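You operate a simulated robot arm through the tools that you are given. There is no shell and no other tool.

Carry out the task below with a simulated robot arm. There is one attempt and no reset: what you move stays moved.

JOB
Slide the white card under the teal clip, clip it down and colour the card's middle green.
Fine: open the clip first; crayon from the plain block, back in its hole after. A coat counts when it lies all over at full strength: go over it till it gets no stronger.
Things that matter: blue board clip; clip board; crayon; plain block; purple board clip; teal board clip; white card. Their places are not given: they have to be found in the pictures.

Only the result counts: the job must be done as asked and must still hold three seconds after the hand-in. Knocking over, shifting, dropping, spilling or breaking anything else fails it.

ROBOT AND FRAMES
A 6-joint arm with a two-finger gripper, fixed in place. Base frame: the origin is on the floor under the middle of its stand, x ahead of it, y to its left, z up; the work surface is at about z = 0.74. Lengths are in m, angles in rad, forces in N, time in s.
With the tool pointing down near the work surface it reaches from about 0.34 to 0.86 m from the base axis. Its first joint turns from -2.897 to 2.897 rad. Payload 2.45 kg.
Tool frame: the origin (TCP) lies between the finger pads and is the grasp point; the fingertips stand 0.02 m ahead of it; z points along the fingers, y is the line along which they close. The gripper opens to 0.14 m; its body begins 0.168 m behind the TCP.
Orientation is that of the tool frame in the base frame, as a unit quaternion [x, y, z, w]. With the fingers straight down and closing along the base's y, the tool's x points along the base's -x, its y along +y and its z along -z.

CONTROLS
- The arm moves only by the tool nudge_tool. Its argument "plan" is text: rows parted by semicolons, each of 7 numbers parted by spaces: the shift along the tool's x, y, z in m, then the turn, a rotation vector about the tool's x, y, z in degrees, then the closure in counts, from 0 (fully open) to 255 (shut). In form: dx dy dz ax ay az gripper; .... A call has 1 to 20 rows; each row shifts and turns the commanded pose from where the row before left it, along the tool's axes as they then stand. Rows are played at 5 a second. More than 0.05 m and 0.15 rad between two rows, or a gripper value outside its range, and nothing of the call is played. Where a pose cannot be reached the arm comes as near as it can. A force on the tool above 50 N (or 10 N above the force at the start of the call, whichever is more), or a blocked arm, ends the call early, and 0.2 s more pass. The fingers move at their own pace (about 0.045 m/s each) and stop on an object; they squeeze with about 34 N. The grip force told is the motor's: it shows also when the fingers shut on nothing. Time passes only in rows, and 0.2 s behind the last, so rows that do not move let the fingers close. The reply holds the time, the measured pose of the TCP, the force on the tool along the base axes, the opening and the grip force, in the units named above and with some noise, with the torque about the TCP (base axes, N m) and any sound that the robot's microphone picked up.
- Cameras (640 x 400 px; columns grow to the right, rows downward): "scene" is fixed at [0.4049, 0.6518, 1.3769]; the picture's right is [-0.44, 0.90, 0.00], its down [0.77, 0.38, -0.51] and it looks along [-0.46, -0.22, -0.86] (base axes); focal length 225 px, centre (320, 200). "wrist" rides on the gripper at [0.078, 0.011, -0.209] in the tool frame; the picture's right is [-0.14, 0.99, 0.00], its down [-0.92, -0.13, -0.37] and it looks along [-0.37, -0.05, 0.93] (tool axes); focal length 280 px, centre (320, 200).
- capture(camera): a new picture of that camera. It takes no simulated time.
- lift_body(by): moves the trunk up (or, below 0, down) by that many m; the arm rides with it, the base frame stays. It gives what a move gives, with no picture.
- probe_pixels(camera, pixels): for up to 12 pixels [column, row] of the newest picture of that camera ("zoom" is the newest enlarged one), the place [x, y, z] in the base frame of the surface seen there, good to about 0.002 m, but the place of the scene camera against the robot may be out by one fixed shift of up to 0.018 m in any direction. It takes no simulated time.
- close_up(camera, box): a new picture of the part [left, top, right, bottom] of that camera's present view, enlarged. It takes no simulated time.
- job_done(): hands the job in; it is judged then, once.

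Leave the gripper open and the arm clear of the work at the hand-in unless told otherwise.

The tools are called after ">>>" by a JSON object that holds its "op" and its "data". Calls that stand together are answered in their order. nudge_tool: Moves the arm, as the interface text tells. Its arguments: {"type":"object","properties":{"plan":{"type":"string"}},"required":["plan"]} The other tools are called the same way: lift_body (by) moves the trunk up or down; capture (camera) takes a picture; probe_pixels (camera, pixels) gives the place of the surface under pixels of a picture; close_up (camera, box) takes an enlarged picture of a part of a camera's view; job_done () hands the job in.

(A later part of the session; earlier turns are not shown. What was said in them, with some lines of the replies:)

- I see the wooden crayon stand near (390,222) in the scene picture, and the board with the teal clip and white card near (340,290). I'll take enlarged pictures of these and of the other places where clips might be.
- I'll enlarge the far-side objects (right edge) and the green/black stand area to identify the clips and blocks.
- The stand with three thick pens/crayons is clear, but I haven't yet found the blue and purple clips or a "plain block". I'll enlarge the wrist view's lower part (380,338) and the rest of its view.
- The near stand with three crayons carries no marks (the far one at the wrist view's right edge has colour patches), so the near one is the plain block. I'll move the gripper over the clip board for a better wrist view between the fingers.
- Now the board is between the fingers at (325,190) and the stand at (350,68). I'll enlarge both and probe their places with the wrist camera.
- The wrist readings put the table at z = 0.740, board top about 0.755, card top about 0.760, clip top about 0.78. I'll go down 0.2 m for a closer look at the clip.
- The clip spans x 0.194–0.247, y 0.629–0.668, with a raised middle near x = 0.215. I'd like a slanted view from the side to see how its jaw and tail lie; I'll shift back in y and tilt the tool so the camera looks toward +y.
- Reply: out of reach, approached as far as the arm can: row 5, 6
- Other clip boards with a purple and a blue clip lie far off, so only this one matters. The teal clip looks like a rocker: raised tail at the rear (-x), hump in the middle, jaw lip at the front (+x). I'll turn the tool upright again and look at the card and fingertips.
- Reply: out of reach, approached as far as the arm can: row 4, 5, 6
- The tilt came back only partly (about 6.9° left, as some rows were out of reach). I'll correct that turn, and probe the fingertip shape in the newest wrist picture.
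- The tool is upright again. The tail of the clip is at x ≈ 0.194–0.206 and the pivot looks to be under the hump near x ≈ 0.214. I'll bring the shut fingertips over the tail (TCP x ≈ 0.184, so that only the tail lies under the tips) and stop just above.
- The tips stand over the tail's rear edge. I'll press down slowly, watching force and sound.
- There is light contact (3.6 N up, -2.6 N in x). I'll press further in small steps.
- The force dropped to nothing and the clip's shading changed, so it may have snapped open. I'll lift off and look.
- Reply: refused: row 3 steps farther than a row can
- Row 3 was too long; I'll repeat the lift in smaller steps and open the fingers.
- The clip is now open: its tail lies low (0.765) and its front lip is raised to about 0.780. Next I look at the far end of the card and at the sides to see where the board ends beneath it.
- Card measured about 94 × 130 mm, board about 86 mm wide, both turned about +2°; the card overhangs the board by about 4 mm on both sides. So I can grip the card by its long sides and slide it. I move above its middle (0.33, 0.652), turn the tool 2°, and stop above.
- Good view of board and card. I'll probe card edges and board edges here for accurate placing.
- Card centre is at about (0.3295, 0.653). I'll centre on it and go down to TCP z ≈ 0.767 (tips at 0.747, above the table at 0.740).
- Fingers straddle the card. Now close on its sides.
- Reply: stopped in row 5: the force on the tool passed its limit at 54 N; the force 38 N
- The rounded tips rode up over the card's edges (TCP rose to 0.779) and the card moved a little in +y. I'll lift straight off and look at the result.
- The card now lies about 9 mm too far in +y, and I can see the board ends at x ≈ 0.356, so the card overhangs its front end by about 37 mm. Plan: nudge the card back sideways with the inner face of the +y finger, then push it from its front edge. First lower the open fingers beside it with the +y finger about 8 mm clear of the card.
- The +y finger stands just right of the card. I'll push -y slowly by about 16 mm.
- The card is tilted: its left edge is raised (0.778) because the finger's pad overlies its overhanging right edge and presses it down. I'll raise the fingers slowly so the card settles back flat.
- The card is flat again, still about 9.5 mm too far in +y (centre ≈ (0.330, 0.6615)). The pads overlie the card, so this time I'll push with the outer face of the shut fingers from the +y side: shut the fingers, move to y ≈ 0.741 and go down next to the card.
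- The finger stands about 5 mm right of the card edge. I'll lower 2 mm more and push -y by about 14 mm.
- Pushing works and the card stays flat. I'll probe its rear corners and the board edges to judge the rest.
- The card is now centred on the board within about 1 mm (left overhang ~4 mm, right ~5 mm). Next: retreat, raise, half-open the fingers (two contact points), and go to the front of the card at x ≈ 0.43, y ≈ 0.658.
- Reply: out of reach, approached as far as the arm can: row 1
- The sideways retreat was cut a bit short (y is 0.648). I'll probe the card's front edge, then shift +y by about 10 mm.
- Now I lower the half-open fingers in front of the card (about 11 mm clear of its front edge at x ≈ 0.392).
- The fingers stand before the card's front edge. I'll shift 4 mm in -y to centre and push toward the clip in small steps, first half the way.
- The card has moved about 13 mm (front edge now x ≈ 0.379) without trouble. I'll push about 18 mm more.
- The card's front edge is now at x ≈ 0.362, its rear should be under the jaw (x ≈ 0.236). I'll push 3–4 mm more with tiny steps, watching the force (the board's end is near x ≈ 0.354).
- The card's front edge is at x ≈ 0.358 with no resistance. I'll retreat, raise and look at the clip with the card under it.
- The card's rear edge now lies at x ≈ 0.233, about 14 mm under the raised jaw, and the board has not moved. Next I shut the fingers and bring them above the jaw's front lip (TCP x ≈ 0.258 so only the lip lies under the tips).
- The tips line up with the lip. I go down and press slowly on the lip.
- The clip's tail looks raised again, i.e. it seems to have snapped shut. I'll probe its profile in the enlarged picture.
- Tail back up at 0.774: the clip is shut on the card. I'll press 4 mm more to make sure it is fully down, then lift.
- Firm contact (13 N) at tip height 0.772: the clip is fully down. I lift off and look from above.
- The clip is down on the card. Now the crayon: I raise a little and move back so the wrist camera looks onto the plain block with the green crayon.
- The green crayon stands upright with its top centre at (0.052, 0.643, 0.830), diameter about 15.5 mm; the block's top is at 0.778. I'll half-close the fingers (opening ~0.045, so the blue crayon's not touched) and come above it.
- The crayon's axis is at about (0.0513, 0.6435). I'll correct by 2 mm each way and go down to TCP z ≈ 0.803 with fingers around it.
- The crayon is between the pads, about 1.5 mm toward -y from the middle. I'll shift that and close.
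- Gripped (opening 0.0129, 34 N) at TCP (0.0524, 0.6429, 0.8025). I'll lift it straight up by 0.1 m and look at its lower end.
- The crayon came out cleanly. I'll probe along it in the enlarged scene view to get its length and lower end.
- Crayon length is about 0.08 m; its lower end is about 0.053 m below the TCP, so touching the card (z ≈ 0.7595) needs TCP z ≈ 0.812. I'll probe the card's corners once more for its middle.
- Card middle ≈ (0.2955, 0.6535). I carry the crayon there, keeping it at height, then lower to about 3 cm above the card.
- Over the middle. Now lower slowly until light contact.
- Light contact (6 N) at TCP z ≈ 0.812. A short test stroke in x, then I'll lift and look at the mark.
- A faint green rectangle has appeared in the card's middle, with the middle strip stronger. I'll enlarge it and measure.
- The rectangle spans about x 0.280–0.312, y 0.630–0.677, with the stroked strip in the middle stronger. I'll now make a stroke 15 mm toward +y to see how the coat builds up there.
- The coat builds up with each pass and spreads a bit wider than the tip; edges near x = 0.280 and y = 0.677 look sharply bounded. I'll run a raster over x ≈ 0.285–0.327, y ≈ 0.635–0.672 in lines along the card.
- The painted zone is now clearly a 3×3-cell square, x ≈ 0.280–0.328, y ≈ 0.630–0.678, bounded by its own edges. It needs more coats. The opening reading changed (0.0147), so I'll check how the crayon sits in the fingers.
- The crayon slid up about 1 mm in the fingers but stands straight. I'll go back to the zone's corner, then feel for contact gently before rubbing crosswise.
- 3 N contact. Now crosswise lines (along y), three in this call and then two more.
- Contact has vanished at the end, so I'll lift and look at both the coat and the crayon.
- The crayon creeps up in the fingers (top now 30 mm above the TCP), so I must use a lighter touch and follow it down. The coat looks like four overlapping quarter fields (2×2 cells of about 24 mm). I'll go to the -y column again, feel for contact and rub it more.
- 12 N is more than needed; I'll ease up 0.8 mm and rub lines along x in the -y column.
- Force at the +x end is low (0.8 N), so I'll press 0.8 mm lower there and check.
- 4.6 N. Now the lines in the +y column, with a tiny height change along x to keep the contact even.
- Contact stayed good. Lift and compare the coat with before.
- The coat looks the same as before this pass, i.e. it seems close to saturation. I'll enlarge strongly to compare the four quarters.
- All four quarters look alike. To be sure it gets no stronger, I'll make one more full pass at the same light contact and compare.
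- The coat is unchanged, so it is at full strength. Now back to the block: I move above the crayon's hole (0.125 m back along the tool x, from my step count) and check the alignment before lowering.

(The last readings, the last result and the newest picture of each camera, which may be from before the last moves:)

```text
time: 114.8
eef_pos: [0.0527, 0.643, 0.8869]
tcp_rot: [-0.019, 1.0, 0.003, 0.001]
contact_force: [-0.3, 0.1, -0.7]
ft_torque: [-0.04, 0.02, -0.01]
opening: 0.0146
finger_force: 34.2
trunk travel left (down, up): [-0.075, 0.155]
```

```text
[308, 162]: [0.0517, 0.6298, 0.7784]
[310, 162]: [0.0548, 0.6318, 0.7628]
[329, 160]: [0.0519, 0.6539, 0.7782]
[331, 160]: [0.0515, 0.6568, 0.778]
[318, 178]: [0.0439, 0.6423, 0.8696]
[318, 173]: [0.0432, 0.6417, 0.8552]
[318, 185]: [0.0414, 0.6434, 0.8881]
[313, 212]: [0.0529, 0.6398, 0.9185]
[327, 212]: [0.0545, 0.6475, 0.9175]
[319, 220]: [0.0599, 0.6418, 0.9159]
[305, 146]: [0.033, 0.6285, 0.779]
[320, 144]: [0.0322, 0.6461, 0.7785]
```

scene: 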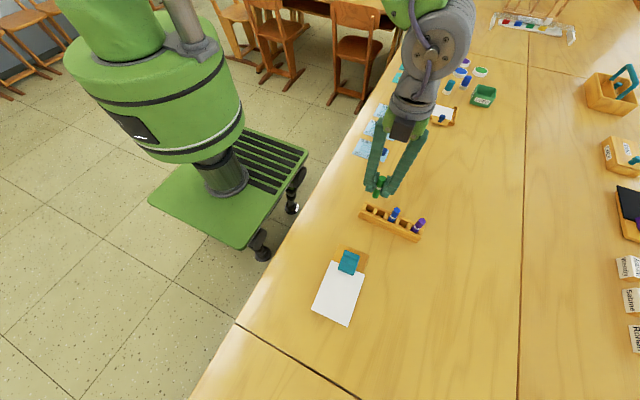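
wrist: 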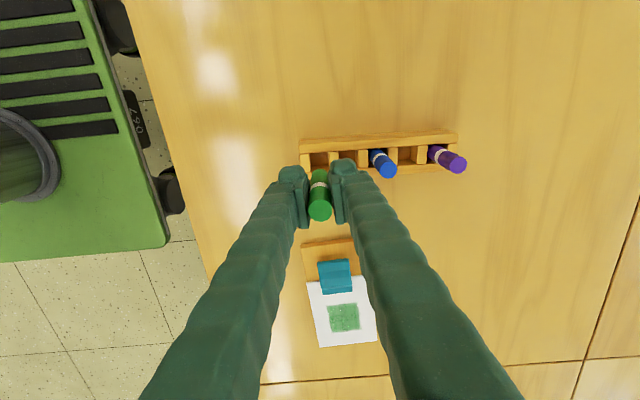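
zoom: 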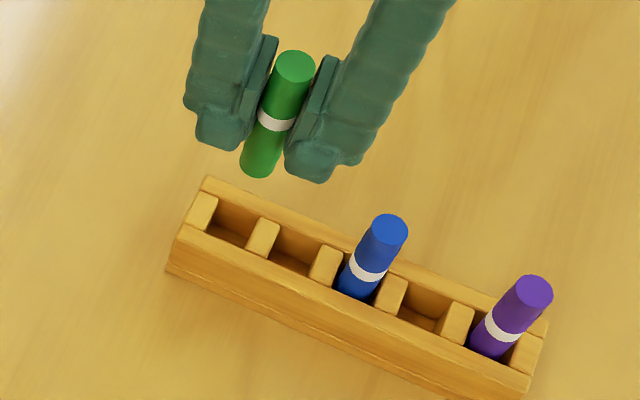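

The hole spans y ≈ 0.6315–0.6535 (centre 0.6425) and the crayon stands above its middle. I lower it in steps.

>>> {"op": "nudge_tool", "data": {"plan": "0 0 0.03 0 0 0 255; 0 0 0.02 0 0 0 255; 0 0 0.01 0 0 0 255; 0 0 0.01 0 0 0 255; 0 0 0 0 0 0 255"}}

>>> {"op": "capture", "data": {"camera": "wrist"}}

>>> {"op": "close_up", "data": {"camera": "scene", "box": [350, 170, 420, 240]}}

```text
time: 116.0
eef_pos: [0.052, 0.6442, 0.819]
tcp_rot: [-0.018, 1.0, 0.003, 0.0]
contact_force: [-0.3, 1.1, -0.3]
ft_torque: [0.02, 0.0, -0.03]
opening: 0.0143
finger_force: 33.8
trunk travel left (down, up): [-0.075, 0.155]
```

```text
taken
```

wrist: 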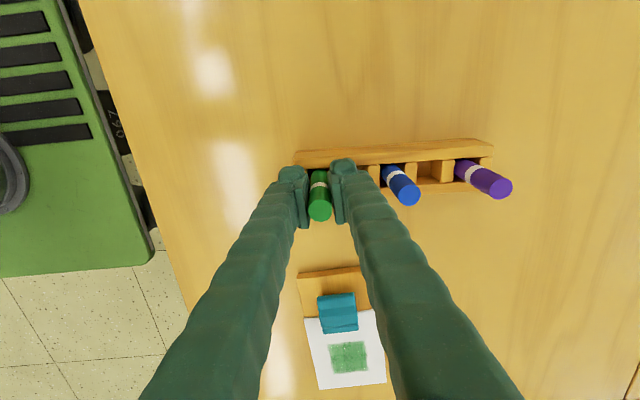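

```text
5.71 times, centred on (385, 205) of scene
```

zoom: 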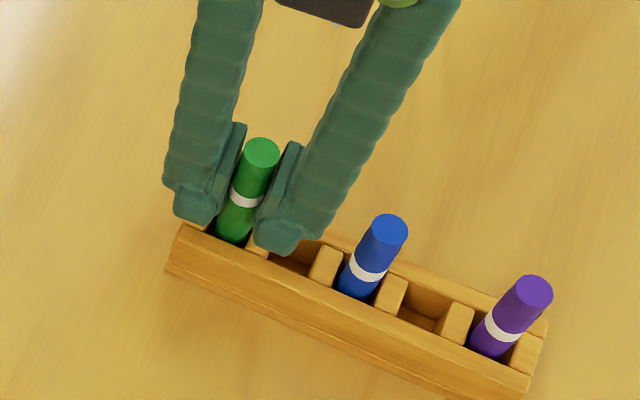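

The crayon has entered the hole without touching. Further down to TCP z ≈ 0.801.

>>> {"op": "nudge_tool", "data": {"plan": "0 0 0.006 0 0 0 255; 0 0 0.005 0 0 0 255; 0 0 0.004 0 0 0 255; 0 0 0.002 0 0 0 255; 0 0 0.001 0 0 0 255; 0 0 0 0 0 0 255"}}

>>> {"op": "capture", "data": {"camera": "wrist"}}

>>> {"op": "probe_pixels", "data": {"camera": "wrist", "pixels": [[319, 212], [314, 211], [326, 211], [319, 218]]}}

```text
time: 117.4
eef_pos: [0.0514, 0.6442, 0.7995]
tcp_rot: [-0.019, 1.0, 0.003, 0.001]
contact_force: [-0.4, 0.1, 0.3]
ft_torque: [-0.01, 0.0, 0.04]
opening: 0.0144
finger_force: 33.6
trunk travel left (down, up): [-0.075, 0.155]
```

```text
taken
```

wrist: 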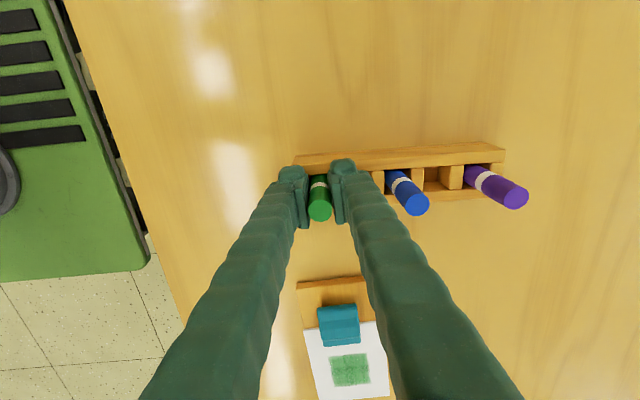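

```text
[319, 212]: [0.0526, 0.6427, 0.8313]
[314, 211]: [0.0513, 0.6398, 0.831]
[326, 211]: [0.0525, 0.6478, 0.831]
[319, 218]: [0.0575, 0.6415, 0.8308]
```

Its top is at 0.831 (it stood at 0.830 before), so it is practically on the hole's floor. I open the fingers gently to 0.045 only.

>>> {"op": "nudge_tool", "data": {"plan": "0 0 0 0 0 0 226; 0 0 0 0 0 0 220; 0 0 0 0 0 0 210; 0 0 0 0 0 0 195; 0 0 0 0 0 0 173; 0 0 0 0 0 0 173; 0 0 0 0 0 0 173"}}

>>> {"op": "capture", "data": {"camera": "wrist"}}

>>> {"op": "close_up", "data": {"camera": "scene", "box": [350, 170, 420, 240]}}

```text
time: 119.0
eef_pos: [0.0527, 0.6429, 0.7994]
tcp_rot: [-0.019, 1.0, 0.002, 0.0]
contact_force: [0.4, 0.7, -0.1]
ft_torque: [-0.02, 0.01, 0.0]
opening: 0.0451
finger_force: 0.0
trunk travel left (down, up): [-0.075, 0.155]
```

```text
taken
```

wrist: 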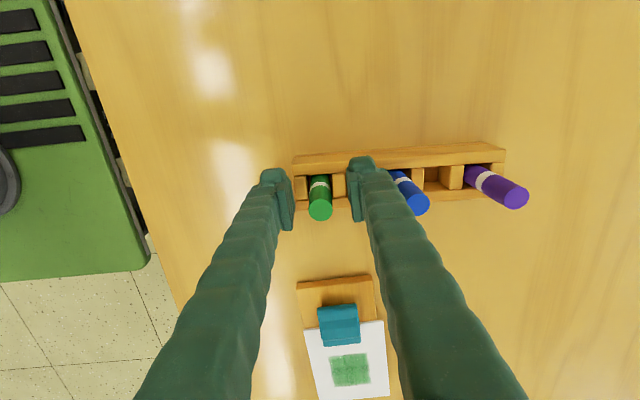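

```text
5.71 times, centred on (385, 205) of scene
```

zoom: 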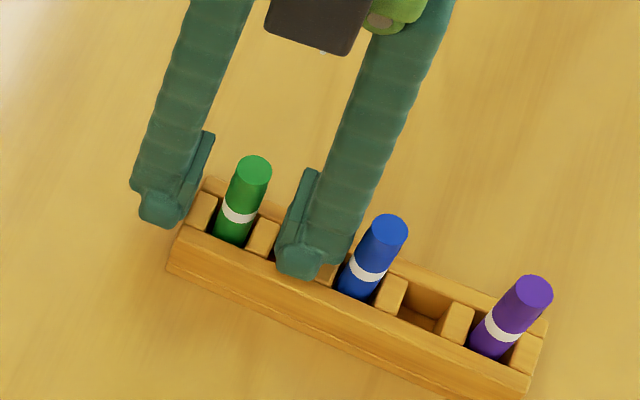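

The crayon stands upright in its hole, fingers free on both sides. I raise straight up, well clear, and open fully; then look at everything.

>>> {"op": "nudge_tool", "data": {"plan": "0 0 -0.01 0 0 0 173; 0 0 -0.03 0 0 0 173; 0 0 -0.04 0 0 0 173; 0 0 -0.04 0 0 0 173; 0 0 -0.04 0 0 0 0; 0 0 0 0 0 0 0; 0 0 0 0 0 0 0; 0 0 0 0 0 0 0; 0 0 0 0 0 0 0; 0 0 0 0 0 0 0"}}

>>> {"op": "capture", "data": {"camera": "wrist"}}

>>> {"op": "capture", "data": {"camera": "scene"}}

>>> {"op": "close_up", "data": {"camera": "scene", "box": [295, 235, 395, 345]}}

>>> {"op": "close_up", "data": {"camera": "wrist", "box": [270, 130, 430, 350]}}

```text
time: 121.2
eef_pos: [0.052, 0.6426, 0.9586]
tcp_rot: [-0.018, 1.0, 0.003, 0.001]
contact_force: [0.4, 0.5, 0.3]
ft_torque: [0.0, 0.02, -0.01]
opening: 0.1403
finger_force: 0.2
trunk travel left (down, up): [-0.075, 0.155]
```

```text
taken
```

wrist: 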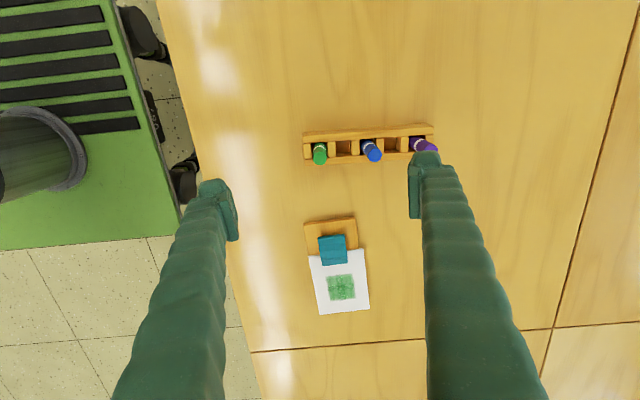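

```text
taken
```

scene: 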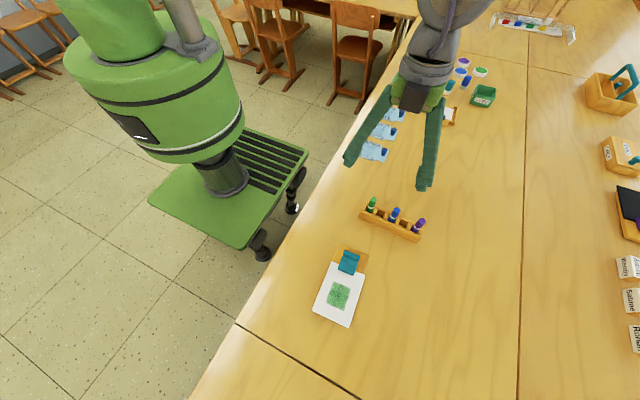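

```text
3.64 times, centred on (345, 290) of scene
```

zoom: 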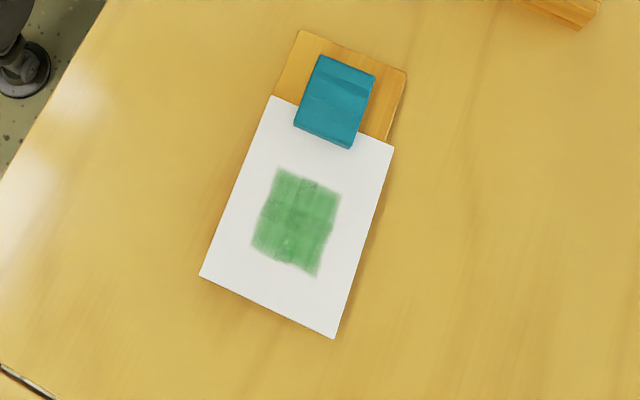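

```text
1.82 times, centred on (350, 240) of wrist
```

zoom: 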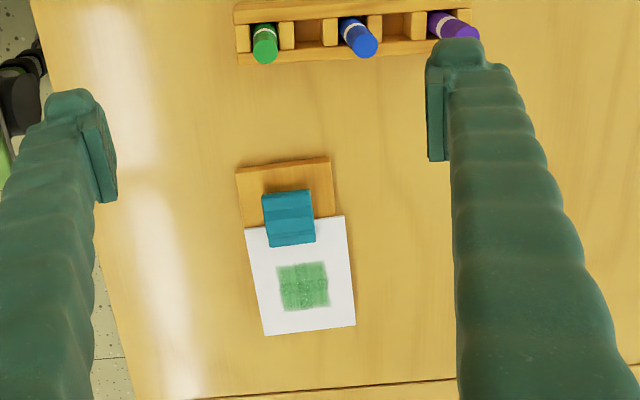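

Everything looks in order. I'll probe the clip's profile, the card's edges and the crayon once more for a final check.

>>> {"op": "close_up", "data": {"camera": "wrist", "box": [295, 205, 385, 325]}}

>>> {"op": "probe_pixels", "data": {"camera": "wrist", "pixels": [[332, 238], [332, 242], [333, 248], [333, 254], [334, 259], [334, 262], [311, 260], [366, 252], [319, 313], [367, 307], [305, 226], [320, 155]]}}

>>> {"op": "close_up", "data": {"camera": "scene", "box": [350, 180, 430, 250]}}

```text
3.33 times, centred on (340, 265) of wrist
```

zoom: 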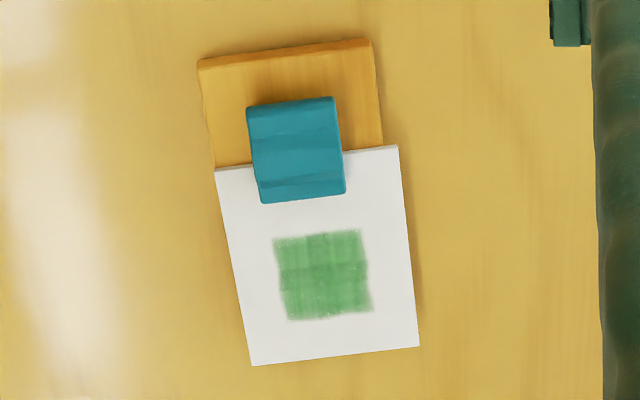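

```text
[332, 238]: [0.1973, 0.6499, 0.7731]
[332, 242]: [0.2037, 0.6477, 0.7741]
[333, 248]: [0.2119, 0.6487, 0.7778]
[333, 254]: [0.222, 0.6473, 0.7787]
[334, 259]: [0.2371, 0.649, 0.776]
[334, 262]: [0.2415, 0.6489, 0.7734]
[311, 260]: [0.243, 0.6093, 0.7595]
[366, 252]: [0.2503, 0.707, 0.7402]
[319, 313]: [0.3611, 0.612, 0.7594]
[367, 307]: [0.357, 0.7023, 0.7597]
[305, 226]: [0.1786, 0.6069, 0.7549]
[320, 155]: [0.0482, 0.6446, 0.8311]
```

```text
5.71 times, centred on (390, 215) of scene
```

zoom: 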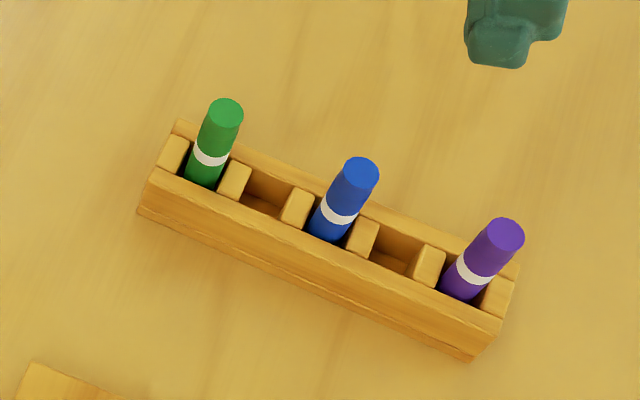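

Clip is down on the card (lip 0.773–0.776, tail 0.773), the card's rear edge lies about 11–12 mm under the jaw, the middle is evenly green, and the crayon stands in its hole. I'll move the open gripper up and away toward its starting place.

>>> {"op": "nudge_tool", "data": {"plan": "0 0 -0.04 0 0 0 0; 0 0 -0.04 0 0 0 0; 0 0 -0.04 0 0 0 0; -0.03 -0.03 0 0 0 0 0; -0.03 -0.03 0 0 0 0 0; -0.03 -0.03 0 0 0 0 0; 0 -0.04 0 0 0 0 0; 0 -0.03 0 0 0 0 0; 0 0 0 0 0 0 0; 0 0 0 0 0 0 0"}}

>>> {"op": "capture", "data": {"camera": "scene"}}

>>> {"op": "close_up", "data": {"camera": "scene", "box": [295, 185, 445, 345]}}

```text
time: 123.4
eef_pos: [0.1486, 0.4838, 1.0797]
tcp_rot: [-0.018, 1.0, 0.003, 0.002]
contact_force: [-0.3, -0.6, -0.1]
ft_torque: [-0.03, -0.01, -0.02]
opening: 0.1402
finger_force: 0.2
trunk travel left (down, up): [-0.075, 0.155]
```

```text
taken
```

scene: 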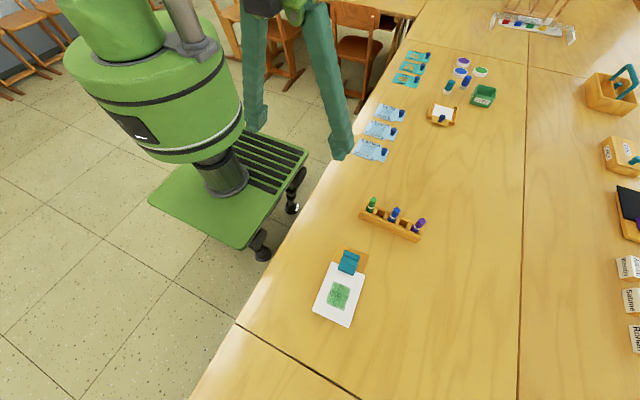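

```text
2.50 times, centred on (370, 265) of scene
```

zoom: 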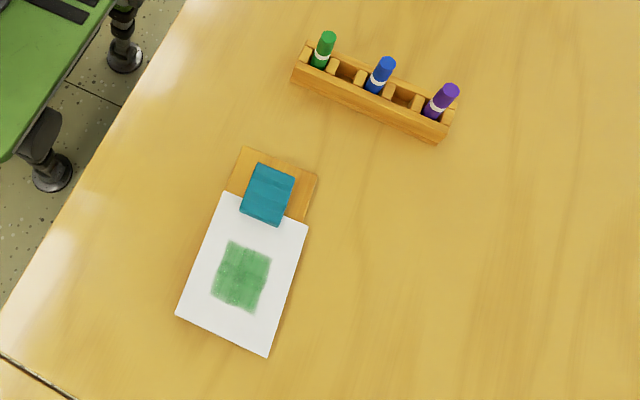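

The card is under the closed teal clip with its middle evenly green. The crayon is back in its hole in the plain block, nothing else has moved, and the arm is clear with the gripper open. I hand the job in.

>>> {"op": "job_done", "data": {}}

```text
The job is handed in.
```

The job is handed in. The white card is clipped under the teal clip, its middle is coloured green, and the green crayon is back in its hole in the plain block.

- **Clip and card:** I opened the clip, slid the card under it and pressed the clip shut. The card's edge lies about 11–12 mm under the jaw. Rubbing with the crayon dragged the card about 3 mm back out, but it is still held.
- **First attempt at the card:** My first try at gripping the card by its sides failed and pushed it about 9 mm off line. A second try tipped it briefly. I centred it again before sliding it under the clip.
- **Colouring:** The middle took a square coat of about 48 mm. I went over it until further passes made no visible difference. I could only judge this by comparing pictures, since nothing measures the strength of the coat.
- **Rest of the table:** In the final pictures nothing else had moved or fallen. The gripper is open and the arm is clear of the work.
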